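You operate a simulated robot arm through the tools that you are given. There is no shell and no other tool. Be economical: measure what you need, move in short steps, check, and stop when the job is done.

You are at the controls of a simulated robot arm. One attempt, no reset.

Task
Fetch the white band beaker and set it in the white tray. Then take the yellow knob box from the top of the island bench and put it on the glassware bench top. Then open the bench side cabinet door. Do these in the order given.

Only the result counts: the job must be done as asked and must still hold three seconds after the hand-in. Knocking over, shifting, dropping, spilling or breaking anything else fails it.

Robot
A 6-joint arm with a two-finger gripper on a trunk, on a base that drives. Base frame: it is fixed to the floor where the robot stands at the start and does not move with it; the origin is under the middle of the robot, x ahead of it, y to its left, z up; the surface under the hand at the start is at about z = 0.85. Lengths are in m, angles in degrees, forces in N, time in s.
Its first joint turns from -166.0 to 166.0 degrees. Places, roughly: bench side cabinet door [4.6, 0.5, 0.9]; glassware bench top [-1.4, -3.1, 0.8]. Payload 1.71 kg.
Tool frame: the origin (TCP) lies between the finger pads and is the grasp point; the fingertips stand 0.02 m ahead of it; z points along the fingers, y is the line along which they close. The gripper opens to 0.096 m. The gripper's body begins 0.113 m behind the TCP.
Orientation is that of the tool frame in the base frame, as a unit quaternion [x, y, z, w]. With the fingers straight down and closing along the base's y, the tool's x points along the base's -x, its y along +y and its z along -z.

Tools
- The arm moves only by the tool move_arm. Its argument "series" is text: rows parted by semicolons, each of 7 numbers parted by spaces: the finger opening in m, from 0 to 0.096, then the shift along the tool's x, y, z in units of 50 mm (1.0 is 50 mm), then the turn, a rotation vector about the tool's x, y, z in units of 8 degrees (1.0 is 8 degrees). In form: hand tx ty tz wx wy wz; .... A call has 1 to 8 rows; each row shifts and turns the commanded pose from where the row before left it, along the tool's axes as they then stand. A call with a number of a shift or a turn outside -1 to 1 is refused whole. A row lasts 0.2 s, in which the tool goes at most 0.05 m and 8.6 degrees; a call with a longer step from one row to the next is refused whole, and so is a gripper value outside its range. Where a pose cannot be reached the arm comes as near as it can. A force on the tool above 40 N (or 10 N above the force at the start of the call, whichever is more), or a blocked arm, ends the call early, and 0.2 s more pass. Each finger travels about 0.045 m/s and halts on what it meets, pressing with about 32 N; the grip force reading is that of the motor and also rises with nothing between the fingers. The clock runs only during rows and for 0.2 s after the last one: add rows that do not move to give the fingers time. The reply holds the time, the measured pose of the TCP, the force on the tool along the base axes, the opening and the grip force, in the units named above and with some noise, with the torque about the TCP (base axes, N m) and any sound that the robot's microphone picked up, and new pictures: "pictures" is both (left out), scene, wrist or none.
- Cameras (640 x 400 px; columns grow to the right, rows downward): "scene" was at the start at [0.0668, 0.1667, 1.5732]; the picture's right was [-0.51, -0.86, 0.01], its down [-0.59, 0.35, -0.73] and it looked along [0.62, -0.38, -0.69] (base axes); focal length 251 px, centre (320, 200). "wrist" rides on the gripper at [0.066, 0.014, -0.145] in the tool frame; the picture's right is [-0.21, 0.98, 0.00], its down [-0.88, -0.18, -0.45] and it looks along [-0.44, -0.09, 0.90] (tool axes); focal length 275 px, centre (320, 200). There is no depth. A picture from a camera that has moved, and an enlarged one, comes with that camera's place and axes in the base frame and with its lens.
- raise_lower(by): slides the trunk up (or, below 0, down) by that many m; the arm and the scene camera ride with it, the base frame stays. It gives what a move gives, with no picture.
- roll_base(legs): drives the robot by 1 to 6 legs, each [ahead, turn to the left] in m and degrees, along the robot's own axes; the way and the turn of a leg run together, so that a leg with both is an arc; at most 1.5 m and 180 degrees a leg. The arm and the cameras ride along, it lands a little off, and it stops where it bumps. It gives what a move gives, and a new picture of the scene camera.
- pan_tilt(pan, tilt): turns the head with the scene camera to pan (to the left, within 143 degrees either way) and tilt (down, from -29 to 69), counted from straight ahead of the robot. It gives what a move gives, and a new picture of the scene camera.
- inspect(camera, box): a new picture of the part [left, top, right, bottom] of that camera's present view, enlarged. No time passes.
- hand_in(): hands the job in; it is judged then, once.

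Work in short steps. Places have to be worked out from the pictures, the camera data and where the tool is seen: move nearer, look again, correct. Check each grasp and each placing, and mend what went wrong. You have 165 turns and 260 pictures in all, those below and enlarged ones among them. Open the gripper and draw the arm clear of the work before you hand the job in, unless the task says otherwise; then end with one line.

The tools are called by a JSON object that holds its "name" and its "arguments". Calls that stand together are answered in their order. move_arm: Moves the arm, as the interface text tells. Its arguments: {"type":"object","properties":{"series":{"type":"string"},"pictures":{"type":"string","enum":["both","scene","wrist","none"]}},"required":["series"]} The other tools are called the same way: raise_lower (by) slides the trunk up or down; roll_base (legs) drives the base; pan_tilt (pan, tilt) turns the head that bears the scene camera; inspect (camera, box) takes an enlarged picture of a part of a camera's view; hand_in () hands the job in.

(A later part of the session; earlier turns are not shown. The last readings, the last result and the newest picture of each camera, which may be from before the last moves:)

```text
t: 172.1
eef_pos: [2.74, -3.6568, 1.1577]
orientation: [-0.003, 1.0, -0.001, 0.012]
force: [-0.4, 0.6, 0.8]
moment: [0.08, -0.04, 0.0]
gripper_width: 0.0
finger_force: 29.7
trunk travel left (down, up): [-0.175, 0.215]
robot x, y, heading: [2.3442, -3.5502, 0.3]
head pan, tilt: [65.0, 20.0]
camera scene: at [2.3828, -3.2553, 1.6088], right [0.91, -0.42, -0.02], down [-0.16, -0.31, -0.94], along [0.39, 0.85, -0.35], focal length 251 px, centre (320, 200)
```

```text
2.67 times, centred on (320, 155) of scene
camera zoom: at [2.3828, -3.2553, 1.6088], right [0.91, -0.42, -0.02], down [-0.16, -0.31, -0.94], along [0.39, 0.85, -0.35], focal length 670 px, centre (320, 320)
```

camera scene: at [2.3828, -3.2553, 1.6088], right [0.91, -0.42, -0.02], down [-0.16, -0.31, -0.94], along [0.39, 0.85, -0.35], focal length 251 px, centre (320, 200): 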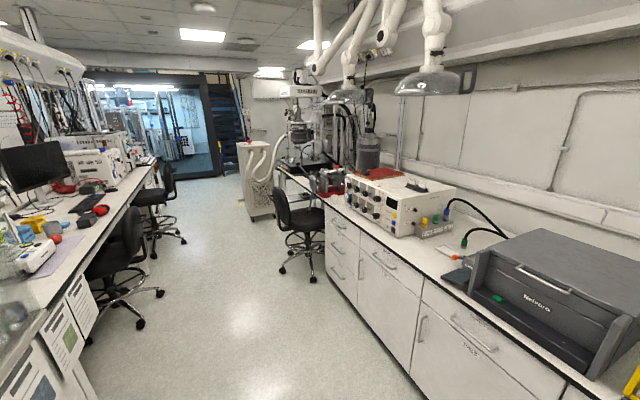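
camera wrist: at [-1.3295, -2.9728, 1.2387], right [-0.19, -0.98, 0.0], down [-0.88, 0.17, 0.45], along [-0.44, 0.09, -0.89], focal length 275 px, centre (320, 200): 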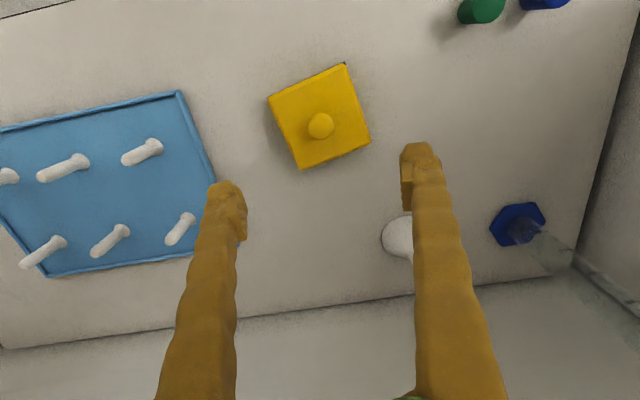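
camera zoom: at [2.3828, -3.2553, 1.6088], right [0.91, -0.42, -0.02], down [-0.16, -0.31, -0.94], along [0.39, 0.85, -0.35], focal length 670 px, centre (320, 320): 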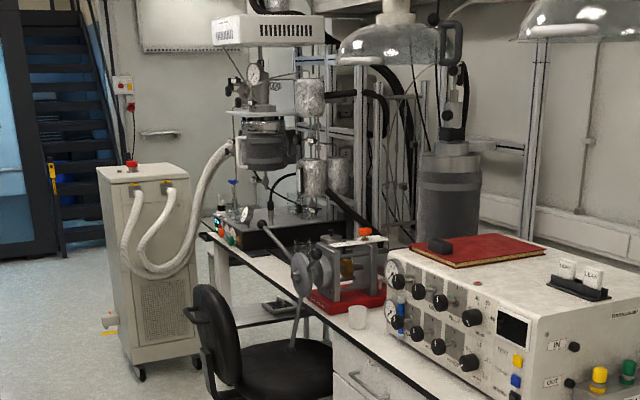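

The aisle between the chairs is clear around x≈2.45. I turn north and drive 2.3 m, then look again.

{"name": "roll_base", "arguments": {"legs": [[0, 86], [1.5, 0], [0.8, 2]]}}

{"name": "pan_tilt", "arguments": {"pan": -40, "tilt": 20}}

```text
t: 182.3
eef_pos: [2.4881, -2.6933, 1.1488]
orientation: [-0.696, 0.718, -0.002, 0.003]
force: [0.2, 2.4, 0.3]
moment: [-0.21, -0.01, -0.02]
gripper_width: 0.0
finger_force: 30.0
trunk travel left (down, up): [-0.175, 0.215]
robot x, y, heading: [2.3667, -3.1076, 92.9]
head pan, tilt: [65.0, 20.0]
stopped in leg 2: the robot was blocked; the commanded pose is now the measured one
camera scene: at [2.0745, -3.1241, 1.6093], right [0.37, 0.93, 0.01], down [0.32, -0.12, -0.94], along [-0.87, 0.35, -0.34], focal length 251 px, centre (320, 200)
```

scene: 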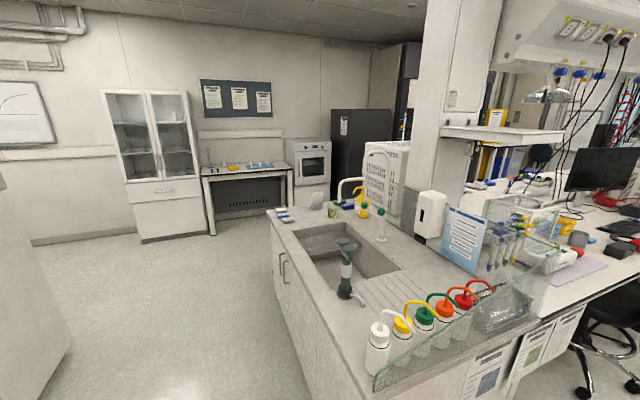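

```text
t: 184.1
eef_pos: [2.4885, -2.7012, 1.1515]
orientation: [-0.695, 0.719, 0.001, 0.006]
force: [0.1, 0.0, 0.0]
moment: [-0.01, 0.01, 0.03]
gripper_width: 0.0001
finger_force: 29.1
trunk travel left (down, up): [-0.175, 0.215]
robot x, y, heading: [2.3695, -3.1042, 92.9]
head pan, tilt: [-40.0, 20.0]
camera scene: at [2.2168, -3.0958, 1.6097], right [0.8, -0.6, -0.01], down [-0.21, -0.26, -0.94], along [0.56, 0.76, -0.33], focal length 251 px, centre (320, 200)
```

scene: 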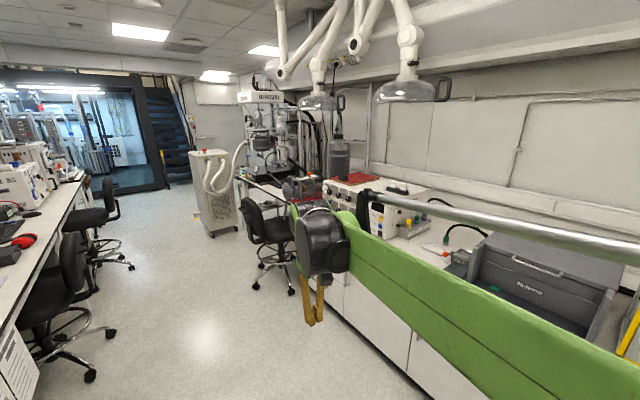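

Blocked after 0.45 m, probably by the red-topped item at the island's end. I look down at the left-front side.

{"name": "pan_tilt", "arguments": {"pan": 45, "tilt": 60}}

{"name": "pan_tilt", "arguments": {"pan": -5, "tilt": 65}}

```text
t: 185.7
eef_pos: [2.4879, -2.7011, 1.1515]
orientation: [-0.695, 0.719, 0.001, 0.006]
force: [-1.0, 0.4, 0.1]
moment: [0.01, -0.02, 0.02]
gripper_width: 0.0
finger_force: 29.1
trunk travel left (down, up): [-0.175, 0.215]
robot x, y, heading: [2.365, -3.1038, 93.0]
head pan, tilt: [45.0, 60.0]
camera scene: at [2.1112, -3.1246, 1.5512], right [0.67, 0.74, 0.01], down [0.64, -0.57, -0.51], along [-0.37, 0.35, -0.86], focal length 251 px, centre (320, 200)
```

scene: 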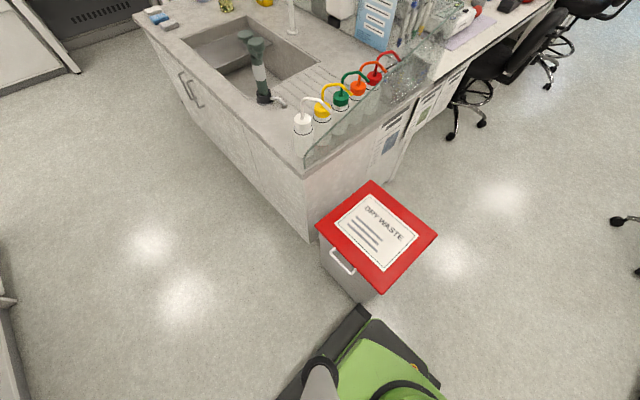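

```text
t: 186.9
eef_pos: [2.4881, -2.701, 1.151]
orientation: [-0.695, 0.719, 0.0, 0.006]
force: [0.3, -0.5, 0.7]
moment: [-0.02, -0.01, 0.01]
gripper_width: 0.0001
finger_force: 29.7
trunk travel left (down, up): [-0.175, 0.215]
robot x, y, heading: [2.3688, -3.1044, 92.9]
head pan, tilt: [-5.0, 65.0]
camera scene: at [2.1628, -3.1085, 1.5458], right [1.0, -0.03, 0.0], down [-0.03, -0.9, -0.44], along [0.01, 0.44, -0.9], focal length 251 px, centre (320, 200)
```

scene: 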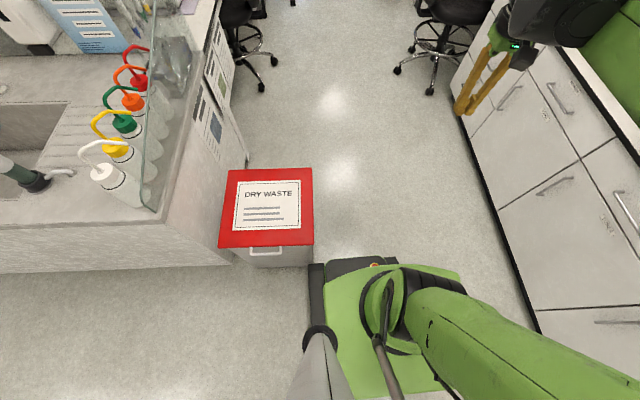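

The front-left corner touches the dry-waste bin (right edge x≈2.14). I back off, sidestep to x≈2.65, and continue north.

{"name": "roll_base", "arguments": {"legs": [[-0.35, 0], [0, -40], [0.4, 0], [0, 37]]}}

{"name": "pan_tilt", "arguments": {"pan": -5, "tilt": 55}}

```text
t: 197.9
eef_pos: [2.7633, -2.7351, 1.1486]
orientation: [-0.677, 0.736, -0.001, 0.005]
force: [-0.7, 0.3, 0.6]
moment: [-0.01, -0.01, -0.04]
gripper_width: 0.0
finger_force: 29.5
trunk travel left (down, up): [-0.175, 0.215]
robot x, y, heading: [2.6238, -3.133, 90.2]
head pan, tilt: [-5.0, 65.0]
camera scene: at [2.4185, -3.0798, 1.5448], right [1.0, -0.09, 0.0], down [-0.08, -0.91, -0.41], along [0.04, 0.41, -0.91], focal length 251 px, centre (320, 200)
```

scene: 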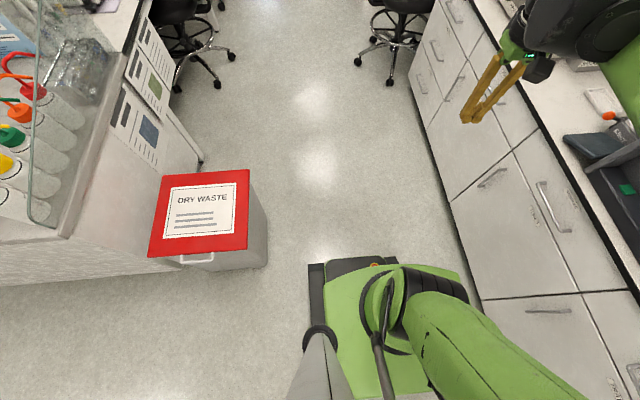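

```text
t: 198.6
eef_pos: [2.7619, -2.755, 1.1576]
orientation: [-0.677, 0.736, 0.006, 0.011]
force: [0.1, 0.3, 0.4]
moment: [-0.06, 0.0, -0.03]
gripper_width: 0.0002
finger_force: 29.4
trunk travel left (down, up): [-0.175, 0.215]
robot x, y, heading: [2.6232, -3.1348, 89.9]
head pan, tilt: [-5.0, 55.0]
camera scene: at [2.4193, -3.1071, 1.5574], right [1.0, -0.09, 0.0], down [-0.07, -0.81, -0.58], along [0.05, 0.58, -0.81], focal length 251 px, centre (320, 200)
```

scene: 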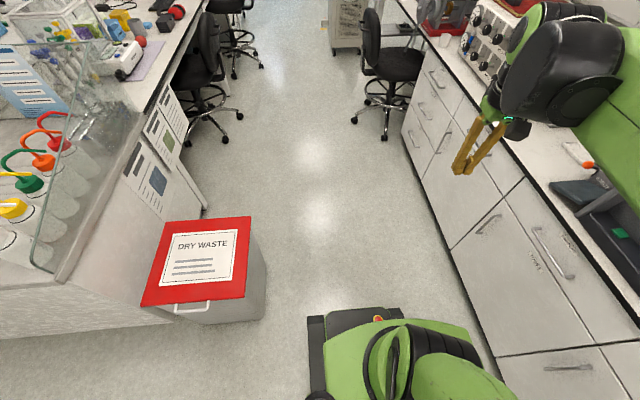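

The aisle ahead is free between chairs (x≈1.85 and 2.98). I drive on 2.2 m, drifting slightly left.

{"name": "roll_base", "arguments": {"legs": [[0, 3], [1.4, 0], [0.8, 0]]}}

{"name": "pan_tilt", "arguments": {"pan": -50, "tilt": 20}}

```text
t: 214.0
eef_pos: [2.5922, -0.5492, 1.1548]
orientation: [-0.7, 0.714, 0.005, 0.009]
force: [-0.6, 0.5, 0.8]
moment: [0.02, -0.01, -0.01]
gripper_width: 0.0
finger_force: 28.8
trunk travel left (down, up): [-0.175, 0.215]
robot x, y, heading: [2.4804, -0.9438, 93.7]
head pan, tilt: [-5.0, 55.0]
camera scene: at [2.2716, -0.8897, 1.5563], right [1.0, -0.02, 0.0], down [-0.02, -0.83, -0.56], along [0.01, 0.56, -0.83], focal length 251 px, centre (320, 200)
```

scene: 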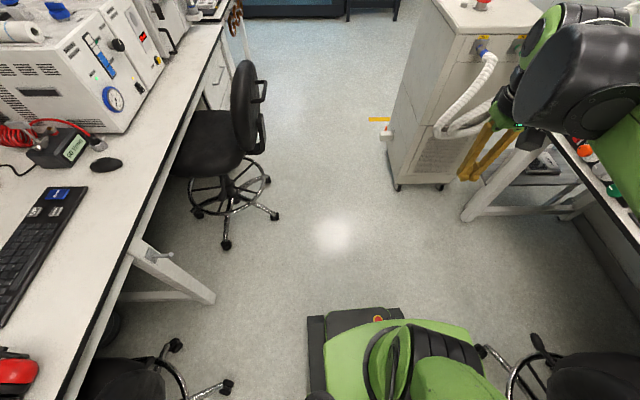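

```text
t: 215.1
eef_pos: [2.5928, -0.5623, 1.1586]
orientation: [-0.701, 0.713, 0.009, 0.013]
force: [0.2, -0.2, 1.3]
moment: [0.03, 0.0, 0.03]
gripper_width: 0.0004
finger_force: 29.2
trunk travel left (down, up): [-0.175, 0.215]
robot x, y, heading: [2.4768, -0.9399, 94.0]
head pan, tilt: [-50.0, 20.0]
camera scene: at [2.3391, -0.9228, 1.6092], right [0.69, -0.72, 0.0], down [-0.25, -0.24, -0.94], along [0.68, 0.65, -0.34], focal length 251 px, centre (320, 200)
```

scene: 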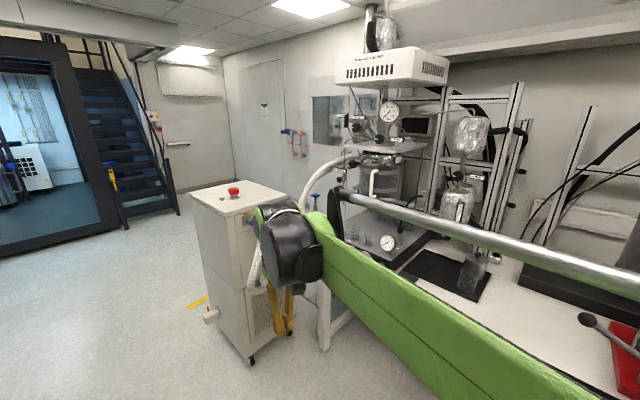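

The expected door place projects near (370, 178), behind the rig. I enlarge that area.

{"name": "inspect", "arguments": {"camera": "scene", "box": [270, 60, 470, 260]}}

```text
2.00 times, centred on (370, 160) of scene
camera zoom: at [2.3391, -0.9228, 1.6092], right [0.69, -0.72, 0.0], down [-0.25, -0.24, -0.94], along [0.68, 0.65, -0.34], focal length 503 px, centre (220, 280)
```

zoom: 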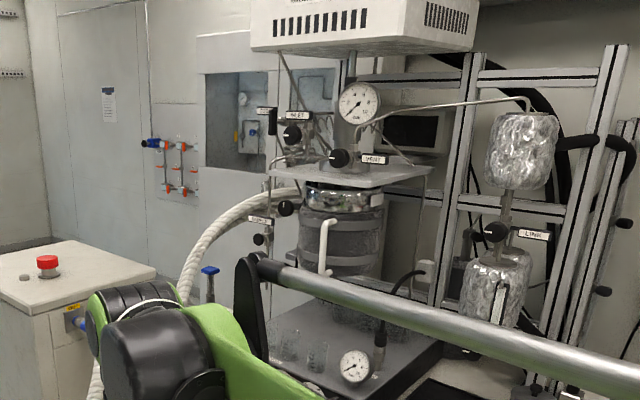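

The door is likely on the far (north) side of that rig. I drive on north past the cart at x≈2.47 and look east.

{"name": "roll_base", "arguments": {"legs": [[0, -4], [1.2, 0]]}}

{"name": "pan_tilt", "arguments": {"pan": -75, "tilt": 20}}

```text
t: 224.0
eef_pos: [2.6093, 0.6426, 1.1598]
orientation: [-0.68, 0.733, 0.01, 0.014]
force: [-0.2, -0.5, -0.9]
moment: [0.0, 0.01, 0.03]
gripper_width: 0.0002
finger_force: 29.1
trunk travel left (down, up): [-0.175, 0.215]
robot x, y, heading: [2.4697, 0.2726, 90.6]
head pan, tilt: [-50.0, 20.0]
camera scene: at [2.3351, 0.3288, 1.6086], right [0.65, -0.76, 0.01], down [-0.26, -0.24, -0.94], along [0.71, 0.61, -0.35], focal length 251 px, centre (320, 200)
```

scene: 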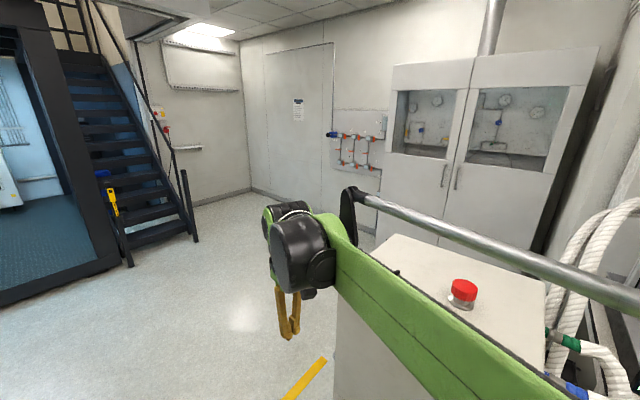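

```text
t: 224.9
eef_pos: [2.6097, 0.6286, 1.1655]
orientation: [-0.68, 0.733, 0.015, 0.02]
force: [-0.5, 0.3, 0.6]
moment: [0.01, -0.01, -0.01]
gripper_width: 0.0001
finger_force: 29.8
trunk travel left (down, up): [-0.175, 0.215]
robot x, y, heading: [2.4735, 0.2757, 90.7]
head pan, tilt: [-75.0, 20.0]
camera scene: at [2.3544, 0.2506, 1.609], right [0.27, -0.96, -0.01], down [-0.33, -0.08, -0.94], along [0.91, 0.26, -0.34], focal length 251 px, centre (320, 200)
```

scene: 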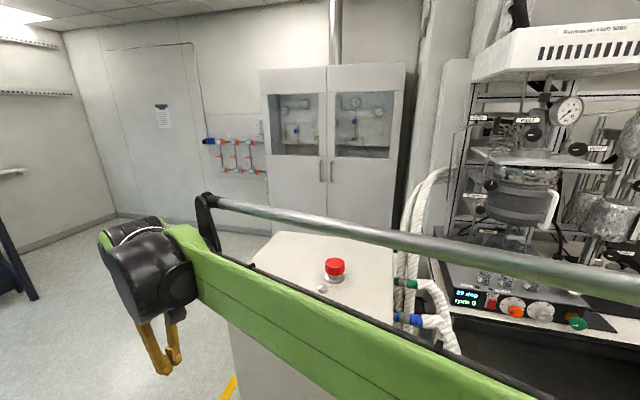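

The tall two-door cabinet is ahead; the door at (4.6, 0.5) is its right (bench-side) door, handle at its left edge near (4.55, 0.77, 1.05), hinged on the right. I drive north past the cart and turn east.

{"name": "roll_base", "arguments": {"legs": [[0.95, 0], [0, -91]]}}

{"name": "pan_tilt", "arguments": {"pan": -15, "tilt": 30}}

```text
t: 237.7
eef_pos: [2.8054, 1.0985, 1.1653]
orientation: [0.05, 0.998, -0.004, 0.024]
force: [0.9, 0.2, -0.3]
moment: [0.0, 0.02, -0.02]
gripper_width: 0.0
finger_force: 29.6
trunk travel left (down, up): [-0.175, 0.215]
robot x, y, heading: [2.4594, 1.2447, -0.8]
head pan, tilt: [-75.0, 20.0]
camera scene: at [2.4797, 1.3641, 1.6091], right [-0.97, -0.24, 0.01], down [-0.1, 0.33, -0.94], along [0.22, -0.91, -0.35], focal length 251 px, centre (320, 200)
```

scene: 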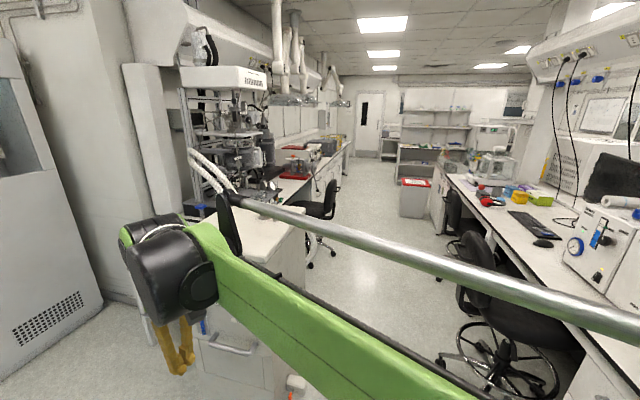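

```text
t: 239.0
eef_pos: [2.7974, 1.0994, 1.1673]
orientation: [0.049, 0.998, -0.004, 0.029]
force: [-1.2, -0.4, 1.2]
moment: [0.07, -0.15, 0.0]
gripper_width: 0.0
finger_force: 30.0
trunk travel left (down, up): [-0.175, 0.215]
robot x, y, heading: [2.4533, 1.2476, -1.1]
head pan, tilt: [-15.0, 30.0]
camera scene: at [2.5448, 1.4294, 1.592], right [-0.27, -0.96, 0.0], down [-0.5, 0.14, -0.86], along [0.82, -0.24, -0.51], focal length 251 px, centre (320, 200)
```

scene: 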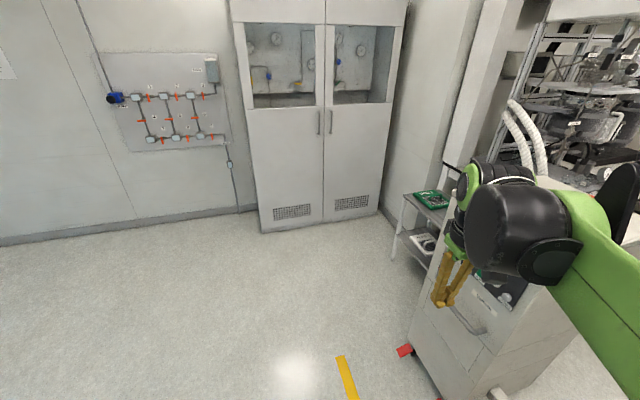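

The route to the cabinet is clear: trolley at x 3.54–3.95, y<0.43; cart y<0.7. I drive 1.2 m forward to stand before the cabinet.

{"name": "roll_base", "arguments": {"legs": [[1.2, 1]]}}

{"name": "pan_tilt", "arguments": {"pan": -30, "tilt": 30}}

```text
t: 247.3
eef_pos: [3.9863, 1.0691, 1.1682]
orientation: [0.057, 0.998, -0.003, 0.031]
force: [-0.6, 0.6, 0.0]
moment: [0.01, 0.0, 0.01]
gripper_width: 0.0
finger_force: 29.5
trunk travel left (down, up): [-0.175, 0.215]
robot x, y, heading: [3.6546, 1.215, -1.4]
head pan, tilt: [-15.0, 30.0]
camera scene: at [3.729, 1.4038, 1.5927], right [-0.29, -0.96, 0.0], down [-0.48, 0.14, -0.86], along [0.83, -0.25, -0.51], focal length 251 px, centre (320, 200)
```

scene: 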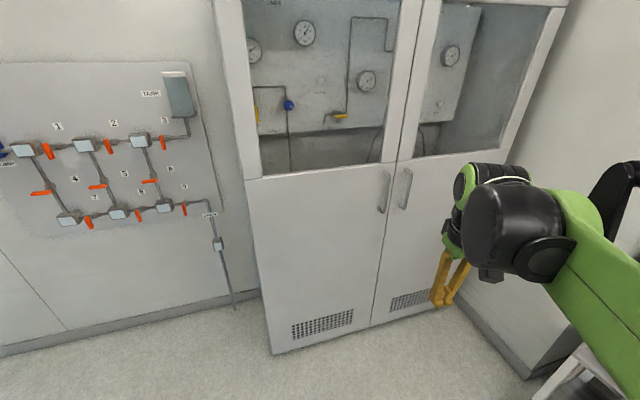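

```text
t: 248.1
eef_pos: [3.9821, 1.0705, 1.1702]
orientation: [0.057, 0.998, -0.003, 0.034]
force: [0.9, -0.1, 0.6]
moment: [0.0, -0.04, 0.01]
gripper_width: 0.0002
finger_force: 28.8
trunk travel left (down, up): [-0.175, 0.215]
robot x, y, heading: [3.6547, 1.2184, -1.7]
head pan, tilt: [-30.0, 30.0]
camera scene: at [3.7301, 1.3819, 1.5924], right [-0.52, -0.85, 0.01], down [-0.44, 0.26, -0.86], along [0.73, -0.45, -0.51], focal length 251 px, centre (320, 200)
```

scene: 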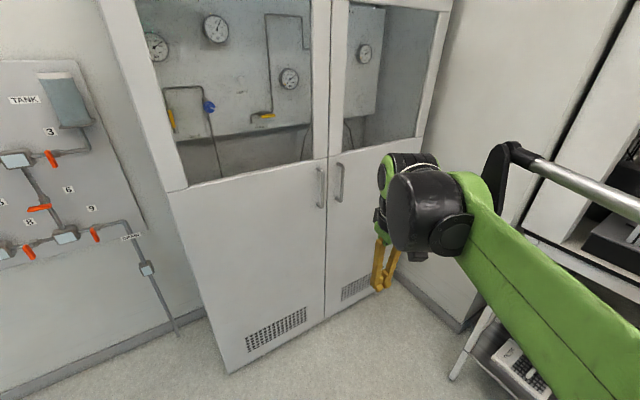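

Handle of the right door: bar near (4.57, 0.755), z 0.96–1.17; door seam at y≈0.80. I first straighten the tool's yaw and move the TCP to about (4.35, 0.85, 1.10) in front of it.

{"name": "move_arm", "arguments": {"series": "0 0 0 0 0 0 -0.82;0 -0.73 -0.44 0.19 0 0 0;0 -0.73 -0.44 0.19 0 0 0;0 -0.73 -0.44 0.19 0 0 0;0 -0.73 -0.44 0.19 0 0 0;0 -0.73 -0.44 0.19 0 0 0", "pictures": "none"}}

{"name": "move_arm", "arguments": {"series": "0 -0.73 -0.44 0.19 0 0 0;0 -0.73 -0.44 0.19 0 0 0;0 -0.73 -0.44 0.19 0 0 0;0 -0.73 -0.44 0.19 0 0 0;0 -0.5 -0.44 0.19 0 0 0;0 0 0 0 0 0 0"}}

```text
t: 249.4
eef_pos: [4.1665, 0.962, 1.1372]
orientation: [0.0, 0.999, -0.005, 0.033]
force: [1.1, 0.7, -0.1]
moment: [-0.04, 0.11, 0.0]
gripper_width: 0.0001
finger_force: 29.5
trunk travel left (down, up): [-0.175, 0.215]
robot x, y, heading: [3.6555, 1.2216, -1.3]
head pan, tilt: [-30.0, 30.0]
```

```text
t: 250.8
eef_pos: [4.3404, 0.8486, 1.1016]
orientation: [-0.001, 0.999, -0.004, 0.033]
force: [1.1, 0.3, -0.7]
moment: [0.02, 0.04, 0.02]
gripper_width: 0.0
finger_force: 29.2
trunk travel left (down, up): [-0.175, 0.215]
robot x, y, heading: [3.6541, 1.2209, -1.5]
head pan, tilt: [-30.0, 30.0]
camera scene: at [3.734, 1.3814, 1.5923], right [-0.52, -0.85, 0.01], down [-0.44, 0.26, -0.86], along [0.73, -0.45, -0.51], focal length 251 px, centre (320, 200)
camera wrist: at [4.2644, 0.864, 1.2411], right [0.2, 0.98, 0.0], down [0.84, -0.18, 0.5], along [0.49, -0.1, -0.86], focal length 275 px, centre (320, 200)
```

scene: 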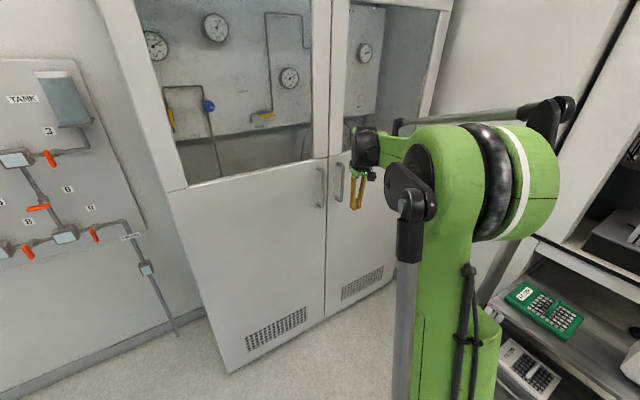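
wrist: 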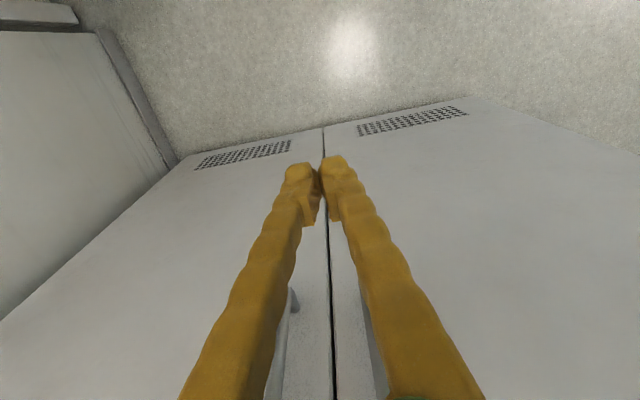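

Now I pitch the hand up to point at the door (about 86° about the tool's y).

{"name": "move_arm", "arguments": {"series": "0.096 0 0 0 0 -1 0;0.096 0 0 0 0 -1 0;0.096 0 0 0 0 -1 0;0.096 0 0 0 0 -1 0;0.096 0 0 0 0 -1 0;0.096 0 0 0 0 -1 0", "pictures": "none"}}

{"name": "move_arm", "arguments": {"series": "0.096 0 0 0 0 -1 0;0.096 0 0 0 0 -1 0;0.096 0 0 0 0 -1 0;0.096 0 0 0 0 -1 0;0.096 0 0 0 0 -0.75 0;0.096 0 0 0 0 0 0"}}

```text
t: 252.2
eef_pos: [4.3381, 0.8499, 1.1028]
orientation: [-0.003, 0.899, -0.005, 0.438]
force: [0.2, 0.4, -0.2]
moment: [-0.01, 0.02, -0.02]
gripper_width: 0.0958
finger_force: 0.0
trunk travel left (down, up): [-0.175, 0.215]
robot x, y, heading: [3.6528, 1.2232, -1.6]
head pan, tilt: [-30.0, 30.0]
```

```text
t: 253.7
eef_pos: [4.3392, 0.8501, 1.1012]
orientation: [-0.004, 0.708, -0.004, 0.707]
force: [-0.3, 0.0, -0.9]
moment: [0.0, -0.02, 0.03]
gripper_width: 0.096
finger_force: 0.1
trunk travel left (down, up): [-0.175, 0.215]
robot x, y, heading: [3.6558, 1.2185, -1.5]
head pan, tilt: [-30.0, 30.0]
camera scene: at [3.7336, 1.3816, 1.5923], right [-0.52, -0.85, 0.01], down [-0.44, 0.26, -0.86], along [0.73, -0.45, -0.51], focal length 251 px, centre (320, 200)
camera wrist: at [4.1931, 0.8624, 1.0354], right [0.0, 0.98, 0.2], down [-0.44, -0.18, 0.88], along [0.9, -0.09, 0.44], focal length 275 px, centre (320, 200)
```

scene: 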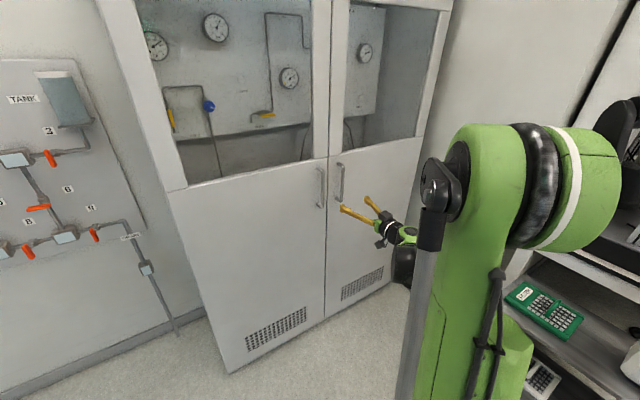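
wrist: 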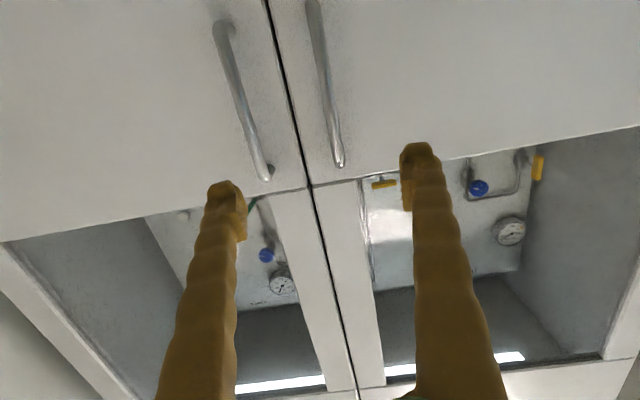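

Now the handle is clearly measured: y≈0.759, z 0.98–1.16. I align to it laterally and advance to x≈4.50.

{"name": "move_arm", "arguments": {"series": "0.096 0.2 -0.6 0 0 0 0;0.096 0.2 -0.6 0 0 0 0;0.096 0.2 -0.62 0 0 0 0;0.096 0 0 0.8 0 0 0;0.096 0 0 0.8 0 0 0;0.096 0 0 0.8 0 0 0;0.096 0 0 0.8 0 0 0;0.096 0 0 0 0 0 0"}}

```text
t: 255.4
eef_pos: [4.4991, 0.7586, 1.0709]
orientation: [-0.004, 0.708, -0.003, 0.706]
force: [-0.3, -0.1, -0.6]
moment: [-0.05, -0.04, 0.01]
gripper_width: 0.096
finger_force: 0.1
trunk travel left (down, up): [-0.175, 0.215]
robot x, y, heading: [3.6536, 1.2193, -1.7]
head pan, tilt: [-30.0, 30.0]
camera scene: at [3.734, 1.3817, 1.5922], right [-0.52, -0.85, 0.01], down [-0.44, 0.26, -0.86], along [0.73, -0.45, -0.51], focal length 251 px, centre (320, 200)
camera wrist: at [4.3538, 0.7722, 1.006], right [0.0, 0.98, 0.2], down [-0.44, -0.18, 0.88], along [0.9, -0.09, 0.43], focal length 275 px, centre (320, 200)
```

scene: 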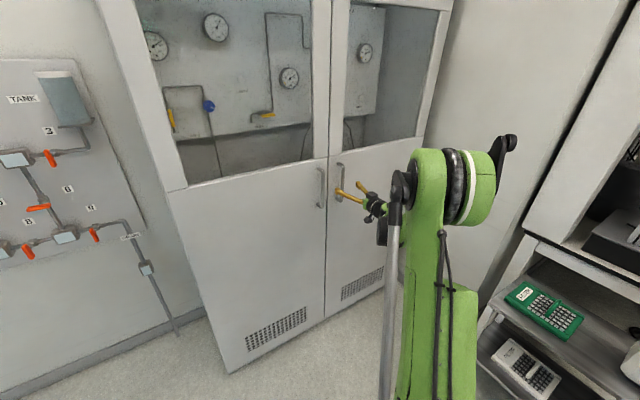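
wrist: 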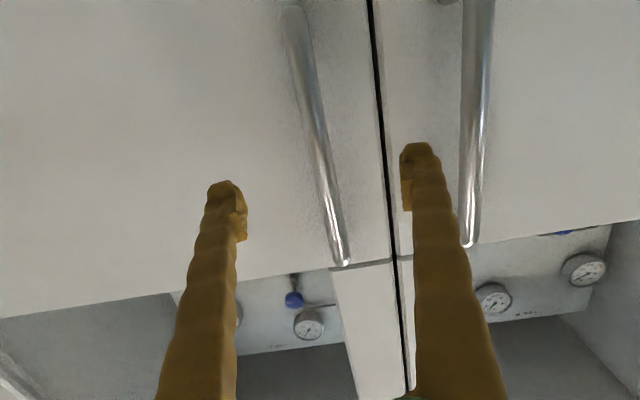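

Handle bar triangulates to x≈4.549, y≈0.760. I advance 48 mm and close.

{"name": "move_arm", "arguments": {"series": "0.096 0 0.03 0.5 0 0 0;0.096 0 0 0.46 0 0 0;0.0 0 0 0 0 0 0;0.0 0 0 0 0 0 0;0.0 0 0 0 0 0 0;0.0 0 0 0 0 0 0;0.0 0 0 0 0 0 0;0.0 0 0 0 0 0 0", "pictures": "wrist"}}

```text
t: 257.2
eef_pos: [4.5448, 0.7617, 1.0721]
orientation: [-0.005, 0.708, -0.003, 0.706]
force: [-0.6, 2.2, -2.2]
moment: [0.19, 0.01, 0.02]
gripper_width: 0.0113
finger_force: 30.3
trunk travel left (down, up): [-0.175, 0.215]
robot x, y, heading: [3.6531, 1.2192, -1.7]
head pan, tilt: [-30.0, 30.0]
camera wrist: at [4.3996, 0.7744, 1.0063], right [0.0, 0.98, 0.2], down [-0.44, -0.18, 0.88], along [0.9, -0.09, 0.43], focal length 275 px, centre (320, 200)
```

wrist: 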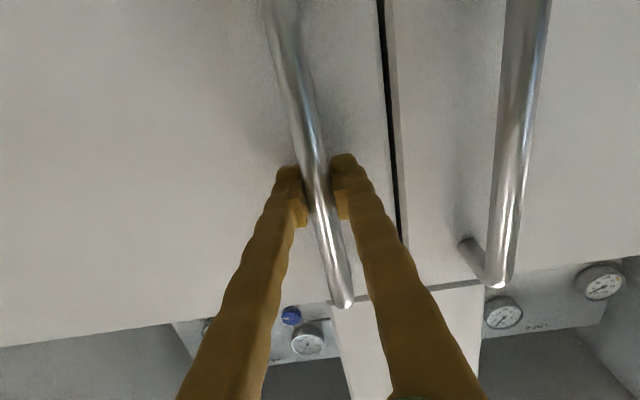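

The bar is gripped (11 mm). I pull gently along the door's arc (hinge near y≈0.16), 3° per row, and watch the force.

{"name": "move_arm", "arguments": {"series": "0 0 -0.03 -0.4 -0.25 0 0;0 0 -0.05 -0.63 -0.375 0 0;0 0 -0.05 -0.63 -0.375 0 0;0 0 0 0 0 0 0"}}

```text
t: 258.2
eef_pos: [4.4621, 0.7476, 1.0716]
orientation: [-0.053, 0.707, 0.046, 0.704]
force: [3.5, -17.1, -12.7]
moment: [0.24, 0.2, 0.12]
gripper_width: 0.0109
finger_force: 35.1
trunk travel left (down, up): [-0.175, 0.215]
robot x, y, heading: [3.6553, 1.2197, -1.5]
head pan, tilt: [-30.0, 30.0]
camera scene: at [3.7347, 1.3797, 1.5924], right [-0.52, -0.85, 0.01], down [-0.44, 0.26, -0.86], along [0.73, -0.45, -0.51], focal length 251 px, centre (320, 200)
camera wrist: at [4.3169, 0.7407, 1.0068], right [-0.14, 0.97, 0.2], down [-0.41, -0.24, 0.88], along [0.9, 0.04, 0.43], focal length 275 px, centre (320, 200)
```

scene: 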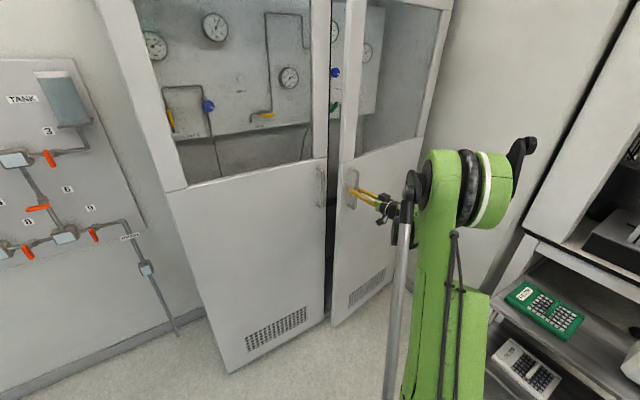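
wrist: 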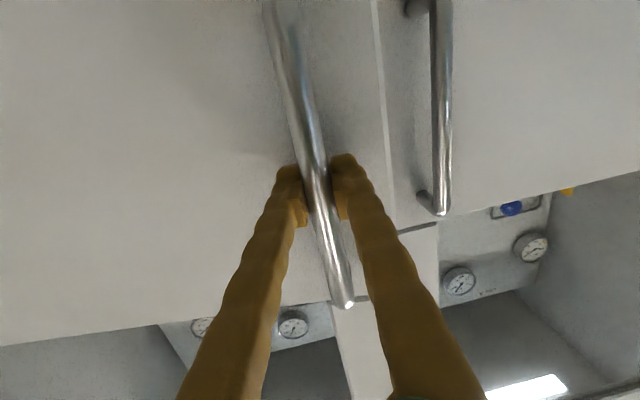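

The door is opening (~8°). The side force shows the arc needs more -y; I continue with that correction.

{"name": "move_arm", "arguments": {"series": "0 0.03 -0.1 -0.5 -0.375 0 0;0 0.03 -0.1 -0.6 -0.375 0 0;0 0 -0.07 -0.6 -0.375 0 0;0 0 -0.05 -0.6 -0.375 0 0;0 0 0 0 0 0 0", "pictures": "scene"}}

```text
t: 259.4
eef_pos: [4.352, 0.7113, 1.0722]
orientation: [-0.126, 0.698, 0.119, 0.695]
force: [0.9, -2.4, 14.1]
moment: [0.19, 0.22, 0.18]
gripper_width: 0.011
finger_force: 35.1
trunk travel left (down, up): [-0.175, 0.215]
robot x, y, heading: [3.6563, 1.2163, -1.8]
head pan, tilt: [-30.0, 30.0]
camera scene: at [3.7322, 1.3821, 1.5923], right [-0.52, -0.85, 0.01], down [-0.44, 0.26, -0.86], along [0.73, -0.45, -0.51], focal length 251 px, centre (320, 200)
```

scene: 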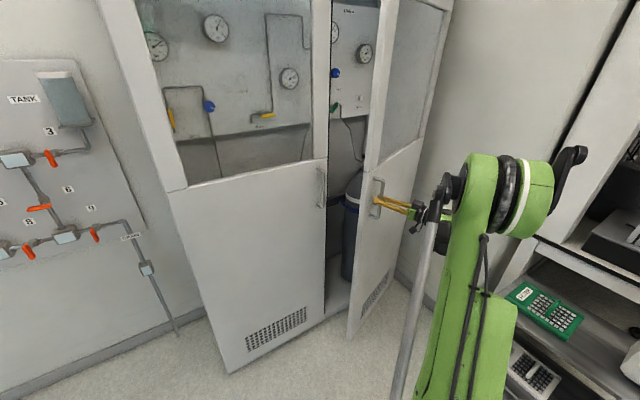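

About 20° open; fitted hinge near (4.60, 0.19), radius 0.57. I keep pulling along the arc.

{"name": "move_arm", "arguments": {"series": "0 -0.02 -0.05 -0.6 -0.375 0 0;0 -0.02 -0.05 -0.6 -0.375 0 0;0 0 -0.05 -0.6 -0.375 0 0;0 0 -0.05 -0.6 -0.375 0 0;0 0 -0.05 -0.6 -0.375 0 0;0 0 0 0 0 0 0", "pictures": "scene"}}

```text
t: 260.6
eef_pos: [4.2224, 0.6288, 1.0767]
orientation: [-0.208, 0.675, 0.202, 0.678]
force: [49.7, -58.5, -35.6]
moment: [0.45, 0.32, 0.12]
gripper_width: 0.0212
finger_force: 35.0
trunk travel left (down, up): [-0.175, 0.215]
robot x, y, heading: [3.6562, 1.2214, -1.8]
head pan, tilt: [-30.0, 30.0]
stopped in row 5: the force on the tool passed its limit at 44 N (the readings are from after the stop); the commanded pose is now the measured one
camera scene: at [3.7395, 1.3754, 1.5919], right [-0.52, -0.85, 0.01], down [-0.44, 0.27, -0.86], along [0.73, -0.45, -0.52], focal length 251 px, centre (320, 200)
```

scene: 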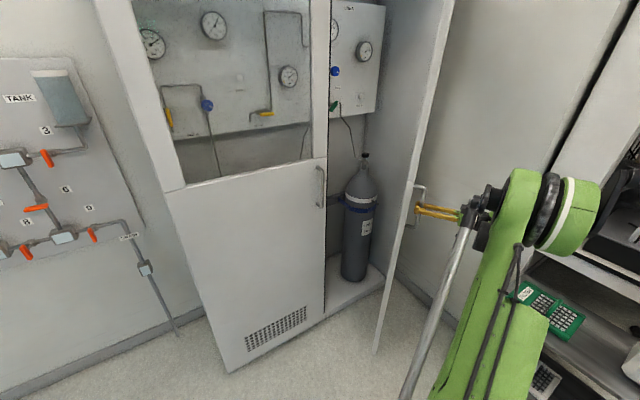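

Door ~35° open, but the grip is now strained. I open the fingers and back out from the handle.

{"name": "move_arm", "arguments": {"series": "0.096 0 0 0 0 0 0;0.096 0 0 0 0 0 0;0.096 0 0 0 0 0 0;0.096 0 0 0 0 0 0;0.096 0 0 0 0 0 0;0.096 0 0 0 0 0 0", "pictures": "both"}}

```text
t: 262.1
eef_pos: [4.2163, 0.6359, 1.0824]
orientation: [-0.213, 0.673, 0.202, 0.679]
force: [0.1, -0.1, -0.9]
moment: [0.03, 0.0, -0.01]
gripper_width: 0.0959
finger_force: 0.1
trunk travel left (down, up): [-0.175, 0.215]
robot x, y, heading: [3.655, 1.22, -1.7]
head pan, tilt: [-30.0, 30.0]
camera scene: at [3.7334, 1.3817, 1.5922], right [-0.52, -0.85, 0.01], down [-0.44, 0.26, -0.86], along [0.73, -0.45, -0.51], focal length 251 px, centre (320, 200)
camera wrist: at [4.0897, 0.5653, 1.0156], right [-0.55, 0.81, 0.19], down [-0.28, -0.39, 0.88], along [0.79, 0.43, 0.44], focal length 275 px, centre (320, 200)
```

scene: 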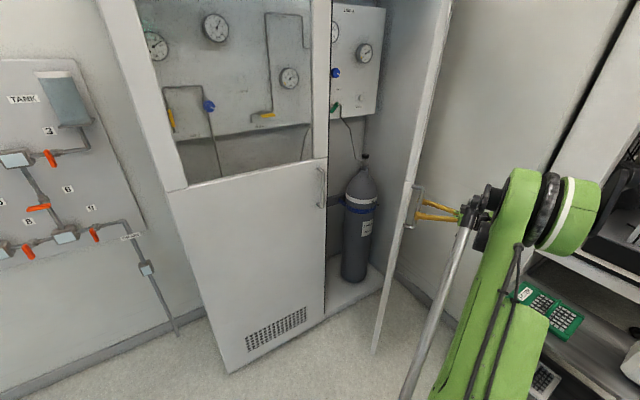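
wrist: 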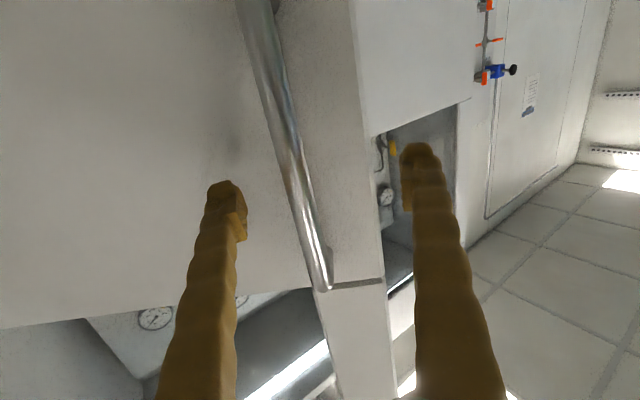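

I back straight out from the handle, then move north-west around the door's free edge (which is near (4.236, 0.68)).

{"name": "move_arm", "arguments": {"series": "0.096 0 0 -0.9 0 0 0;0.096 0 0 -1 0 0 0;0.096 0 0 -1 0 0 0;0 0 0.86 0.15 0 0 0;0 0 0.86 0.15 0 0 0;0 0 0.86 0.15 0 0 0;0 0 0.86 0.15 0 0 0;0 0 0.86 0.15 0 0 0", "pictures": "scene"}}

```text
t: 263.9
eef_pos: [4.007, 0.7546, 1.08]
orientation: [-0.212, 0.673, 0.202, 0.679]
force: [-0.3, -1.6, -0.6]
moment: [0.03, -0.05, 0.02]
gripper_width: 0.0001
finger_force: 9.1
trunk travel left (down, up): [-0.175, 0.215]
robot x, y, heading: [3.653, 1.2196, -1.7]
head pan, tilt: [-30.0, 30.0]
camera scene: at [3.7334, 1.3811, 1.5923], right [-0.52, -0.85, 0.01], down [-0.44, 0.26, -0.86], along [0.73, -0.45, -0.51], focal length 251 px, centre (320, 200)
```

scene: 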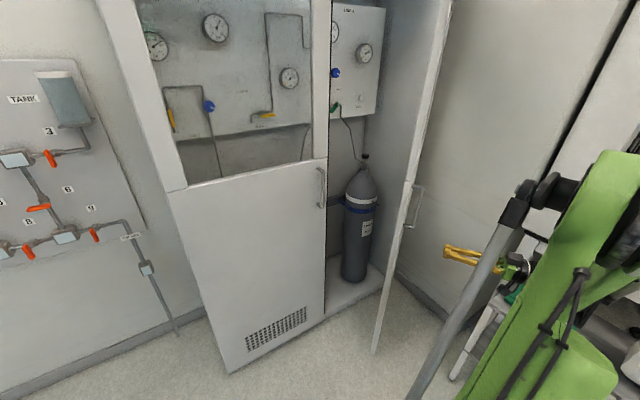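

Clear of the handle and the door stays put. I move north-east, then start yawing the hand toward the south-east.

{"name": "move_arm", "arguments": {"series": "0 0 0.2 0.9 0 0 0;0 0 0.2 0.9 0 0 0;0 0 0.2 0.9 0 0 0;0 0 0.2 0.9 0 0 0;0 0 0 0 1 0 0;0 0 0 0 1 0 0;0 0 0 0 1 0 0;0 0 0 0 1 0 0", "pictures": "none"}}

{"name": "move_arm", "arguments": {"series": "0 0 0 0 1 0 0;0 0 0 0 1 0 0;0 0 0 0 1 0 0;0 0 0 0 1 0 0;0 0 0 0 1 0 0;0 0 0 0 1 0 0;0 0 0 0 1 0 0;0 0 0 0 0.75 0 0", "pictures": "both"}}

```text
t: 265.6
eef_pos: [4.134, 0.8878, 1.0782]
orientation: [-0.017, 0.703, 0.009, 0.711]
force: [-0.7, -1.0, 0.5]
moment: [0.02, -0.04, 0.04]
gripper_width: 0.0002
finger_force: 29.6
trunk travel left (down, up): [-0.175, 0.215]
robot x, y, heading: [3.6525, 1.2196, -1.5]
head pan, tilt: [-30.0, 30.0]
```

```text
t: 267.4
eef_pos: [4.1339, 0.8888, 1.073]
orientation: [0.352, 0.607, -0.354, 0.618]
force: [-0.4, 0.7, 0.1]
moment: [-0.01, 0.05, 0.01]
gripper_width: 0.0
finger_force: 28.9
out of reach, approached as far as the arm can: row 5
trunk travel left (down, up): [-0.175, 0.215]
robot x, y, heading: [3.6534, 1.2166, -1.6]
head pan, tilt: [-30.0, 30.0]
camera scene: at [3.7334, 1.3817, 1.5922], right [-0.52, -0.85, 0.01], down [-0.44, 0.26, -0.86], along [0.73, -0.45, -0.51], focal length 251 px, centre (320, 200)
camera wrist: at [4.0743, 1.0199, 1.0047], right [0.84, 0.49, 0.21], down [-0.39, 0.3, 0.87], along [0.36, -0.82, 0.45], focal length 275 px, centre (320, 200)
```

scene: 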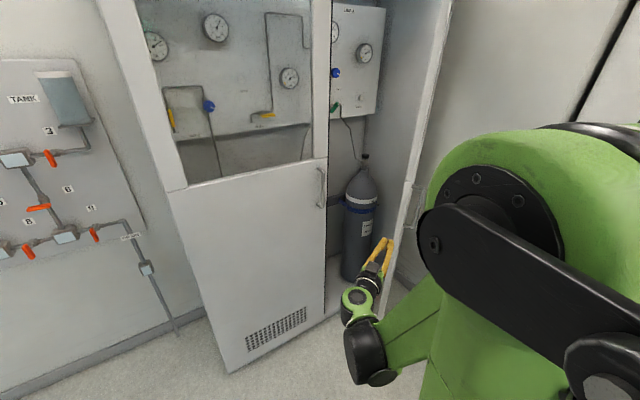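
wrist: 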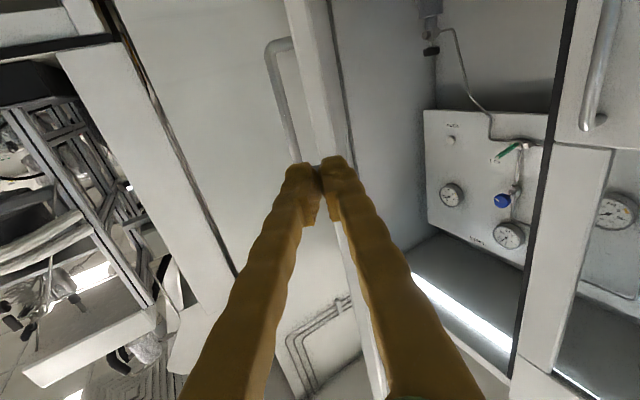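

The hand now points at az -60°, toward the door's edge from outside. I shift to the inner side and advance past the edge.

{"name": "move_arm", "arguments": {"series": "0 0 0.9 0 0 0 0;0 0 0.9 0 0 0 0;0 0 0.9 0 0 0 0;0 0 0 0.8 0 0 0;0 0 0 0.8 0 0 0;0 0 0 0.8 0 0 0;0 0 0 0 0 0 0", "pictures": "both"}}

```text
t: 269.1
eef_pos: [4.3093, 0.8518, 1.0748]
orientation: [0.352, 0.608, -0.354, 0.618]
force: [-0.3, -0.5, -0.5]
moment: [-0.01, 0.01, -0.03]
gripper_width: 0.0
finger_force: 29.9
trunk travel left (down, up): [-0.175, 0.215]
robot x, y, heading: [3.6527, 1.2213, -1.5]
head pan, tilt: [-30.0, 30.0]
camera scene: at [3.7338, 1.3815, 1.5922], right [-0.52, -0.85, 0.01], down [-0.44, 0.26, -0.86], along [0.73, -0.45, -0.51], focal length 251 px, centre (320, 200)
camera wrist: at [4.2507, 0.9829, 1.0071], right [0.84, 0.49, 0.21], down [-0.39, 0.3, 0.87], along [0.36, -0.82, 0.45], focal length 275 px, centre (320, 200)
```

scene: 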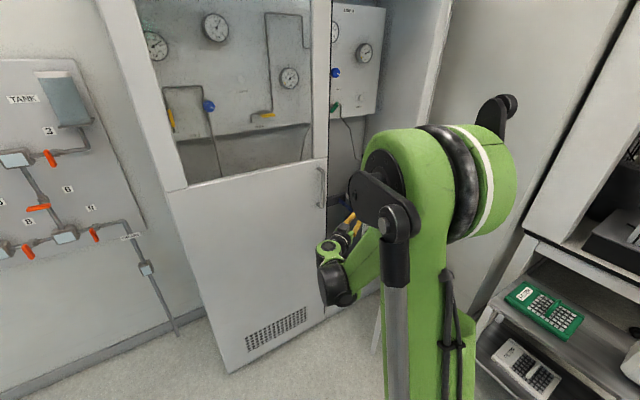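
wrist: 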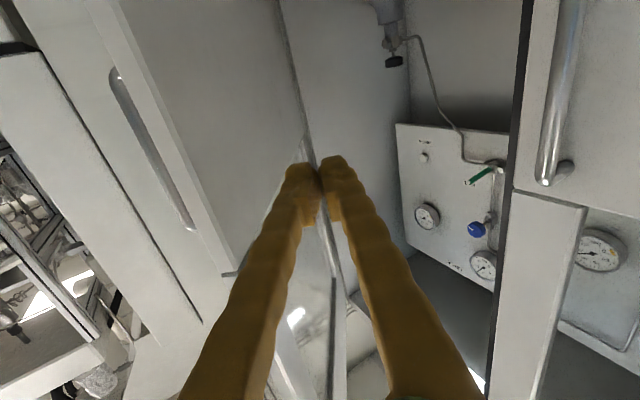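

I'm on the inner side. I advance 0.22 m along the fingers, then sweep toward the inner face of the door.

{"name": "move_arm", "arguments": {"series": "0 0 0 0.88 0 0 0;0 0 0 0.88 0 0 0;0 0 0 0.88 0 0 0;0 0 0 0.88 0 0 0;0 0 0 0.88 0 0 0;0 0 -0.6 0 0 0 0;0 0 -0.6 0 0 0 0;0 0 0 0 0 0 0", "pictures": "both"}}

```text
t: 270.9
eef_pos: [4.3679, 0.6304, 1.0798]
orientation: [0.351, 0.607, -0.354, 0.619]
force: [-0.3, -0.2, -0.6]
moment: [0.03, 0.0, 0.0]
gripper_width: 0.0002
finger_force: 29.3
trunk travel left (down, up): [-0.175, 0.215]
robot x, y, heading: [3.6547, 1.2186, -1.7]
head pan, tilt: [-30.0, 30.0]
camera scene: at [3.7331, 1.3818, 1.5923], right [-0.52, -0.85, 0.01], down [-0.44, 0.26, -0.86], along [0.73, -0.45, -0.51], focal length 251 px, centre (320, 200)
camera wrist: at [4.3079, 0.7626, 1.0109], right [0.84, 0.49, 0.21], down [-0.39, 0.3, 0.87], along [0.36, -0.82, 0.45], focal length 275 px, centre (320, 200)
```

scene: 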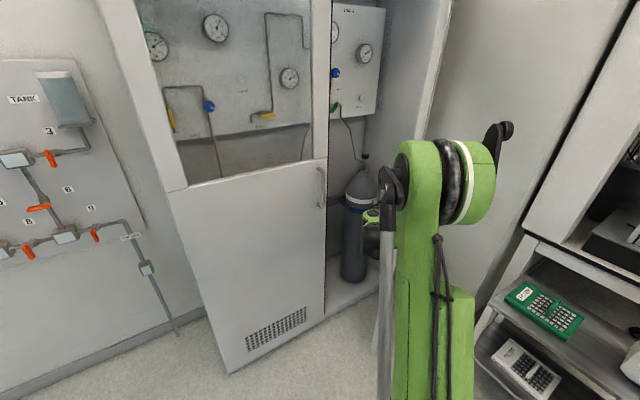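
wrist: 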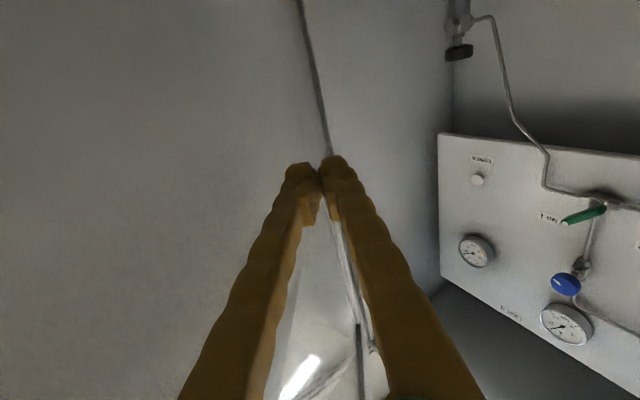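

No contact yet; the fingers lie beside the inner face. I push toward the door in small steps.

{"name": "move_arm", "arguments": {"series": "0 0 -0.5 0 0 0 0;0 0 -0.5 0 0 0 0;0 0 -0.5 0.1 0 0 0;0 0 -0.5 0.15 0 0 0;0 0 -0.5 0.2 0 0 0;0 0 -0.5 0.2 0 0 0;0 0 0 0 0 0 0", "pictures": "scene"}}

```text
t: 272.4
eef_pos: [4.2564, 0.5263, 1.0783]
orientation: [0.352, 0.607, -0.354, 0.618]
force: [0.3, -0.5, -0.2]
moment: [0.02, 0.02, 0.02]
gripper_width: 0.0001
finger_force: 29.2
trunk travel left (down, up): [-0.175, 0.215]
robot x, y, heading: [3.6583, 1.2163, -1.5]
head pan, tilt: [-30.0, 30.0]
camera scene: at [3.7333, 1.3815, 1.5923], right [-0.52, -0.85, 0.01], down [-0.44, 0.26, -0.86], along [0.73, -0.45, -0.51], focal length 251 px, centre (320, 200)
```

scene: 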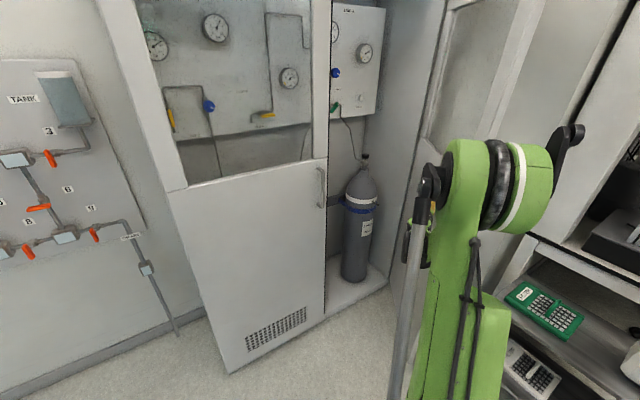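

The door swung further open (about 55–60°). I continue the sweep toward (4.11, 0.28).

{"name": "move_arm", "arguments": {"series": "0 0 -0.5 0.25 0 0 0;0 0 -0.5 0.3 0 0 0;0 0 -0.5 0.35 0 0 0;0 0 -0.5 0.4 0 0 0;0 0 -0.4 0.4 0 0 0;0 0 0 0 0 0 0", "pictures": "both"}}

```text
t: 273.9
eef_pos: [4.1975, 0.3973, 1.0798]
orientation: [0.354, 0.609, -0.353, 0.616]
force: [-0.3, -0.3, -0.2]
moment: [-0.01, 0.0, 0.03]
gripper_width: 0.0
finger_force: 29.4
trunk travel left (down, up): [-0.175, 0.215]
robot x, y, heading: [3.653, 1.2196, -1.6]
head pan, tilt: [-30.0, 30.0]
camera scene: at [3.7334, 1.3815, 1.5923], right [-0.52, -0.85, 0.01], down [-0.44, 0.26, -0.86], along [0.73, -0.45, -0.51], focal length 251 px, centre (320, 200)
camera wrist: at [4.1377, 0.5288, 1.0126], right [0.85, 0.49, 0.21], down [-0.39, 0.3, 0.87], along [0.36, -0.82, 0.44], focal length 275 px, centre (320, 200)
```

scene: 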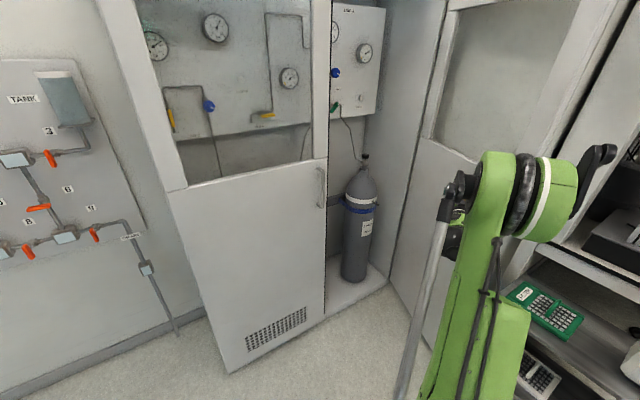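
wrist: 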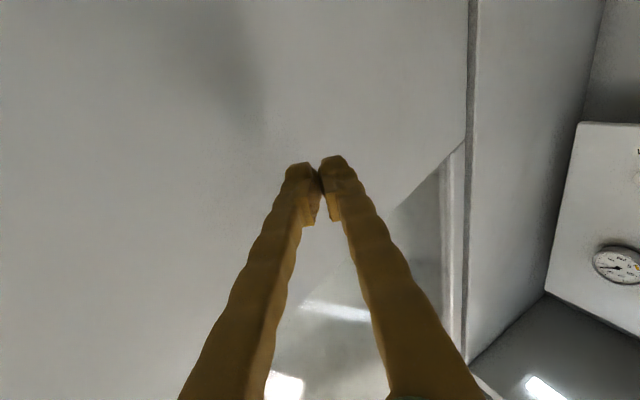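

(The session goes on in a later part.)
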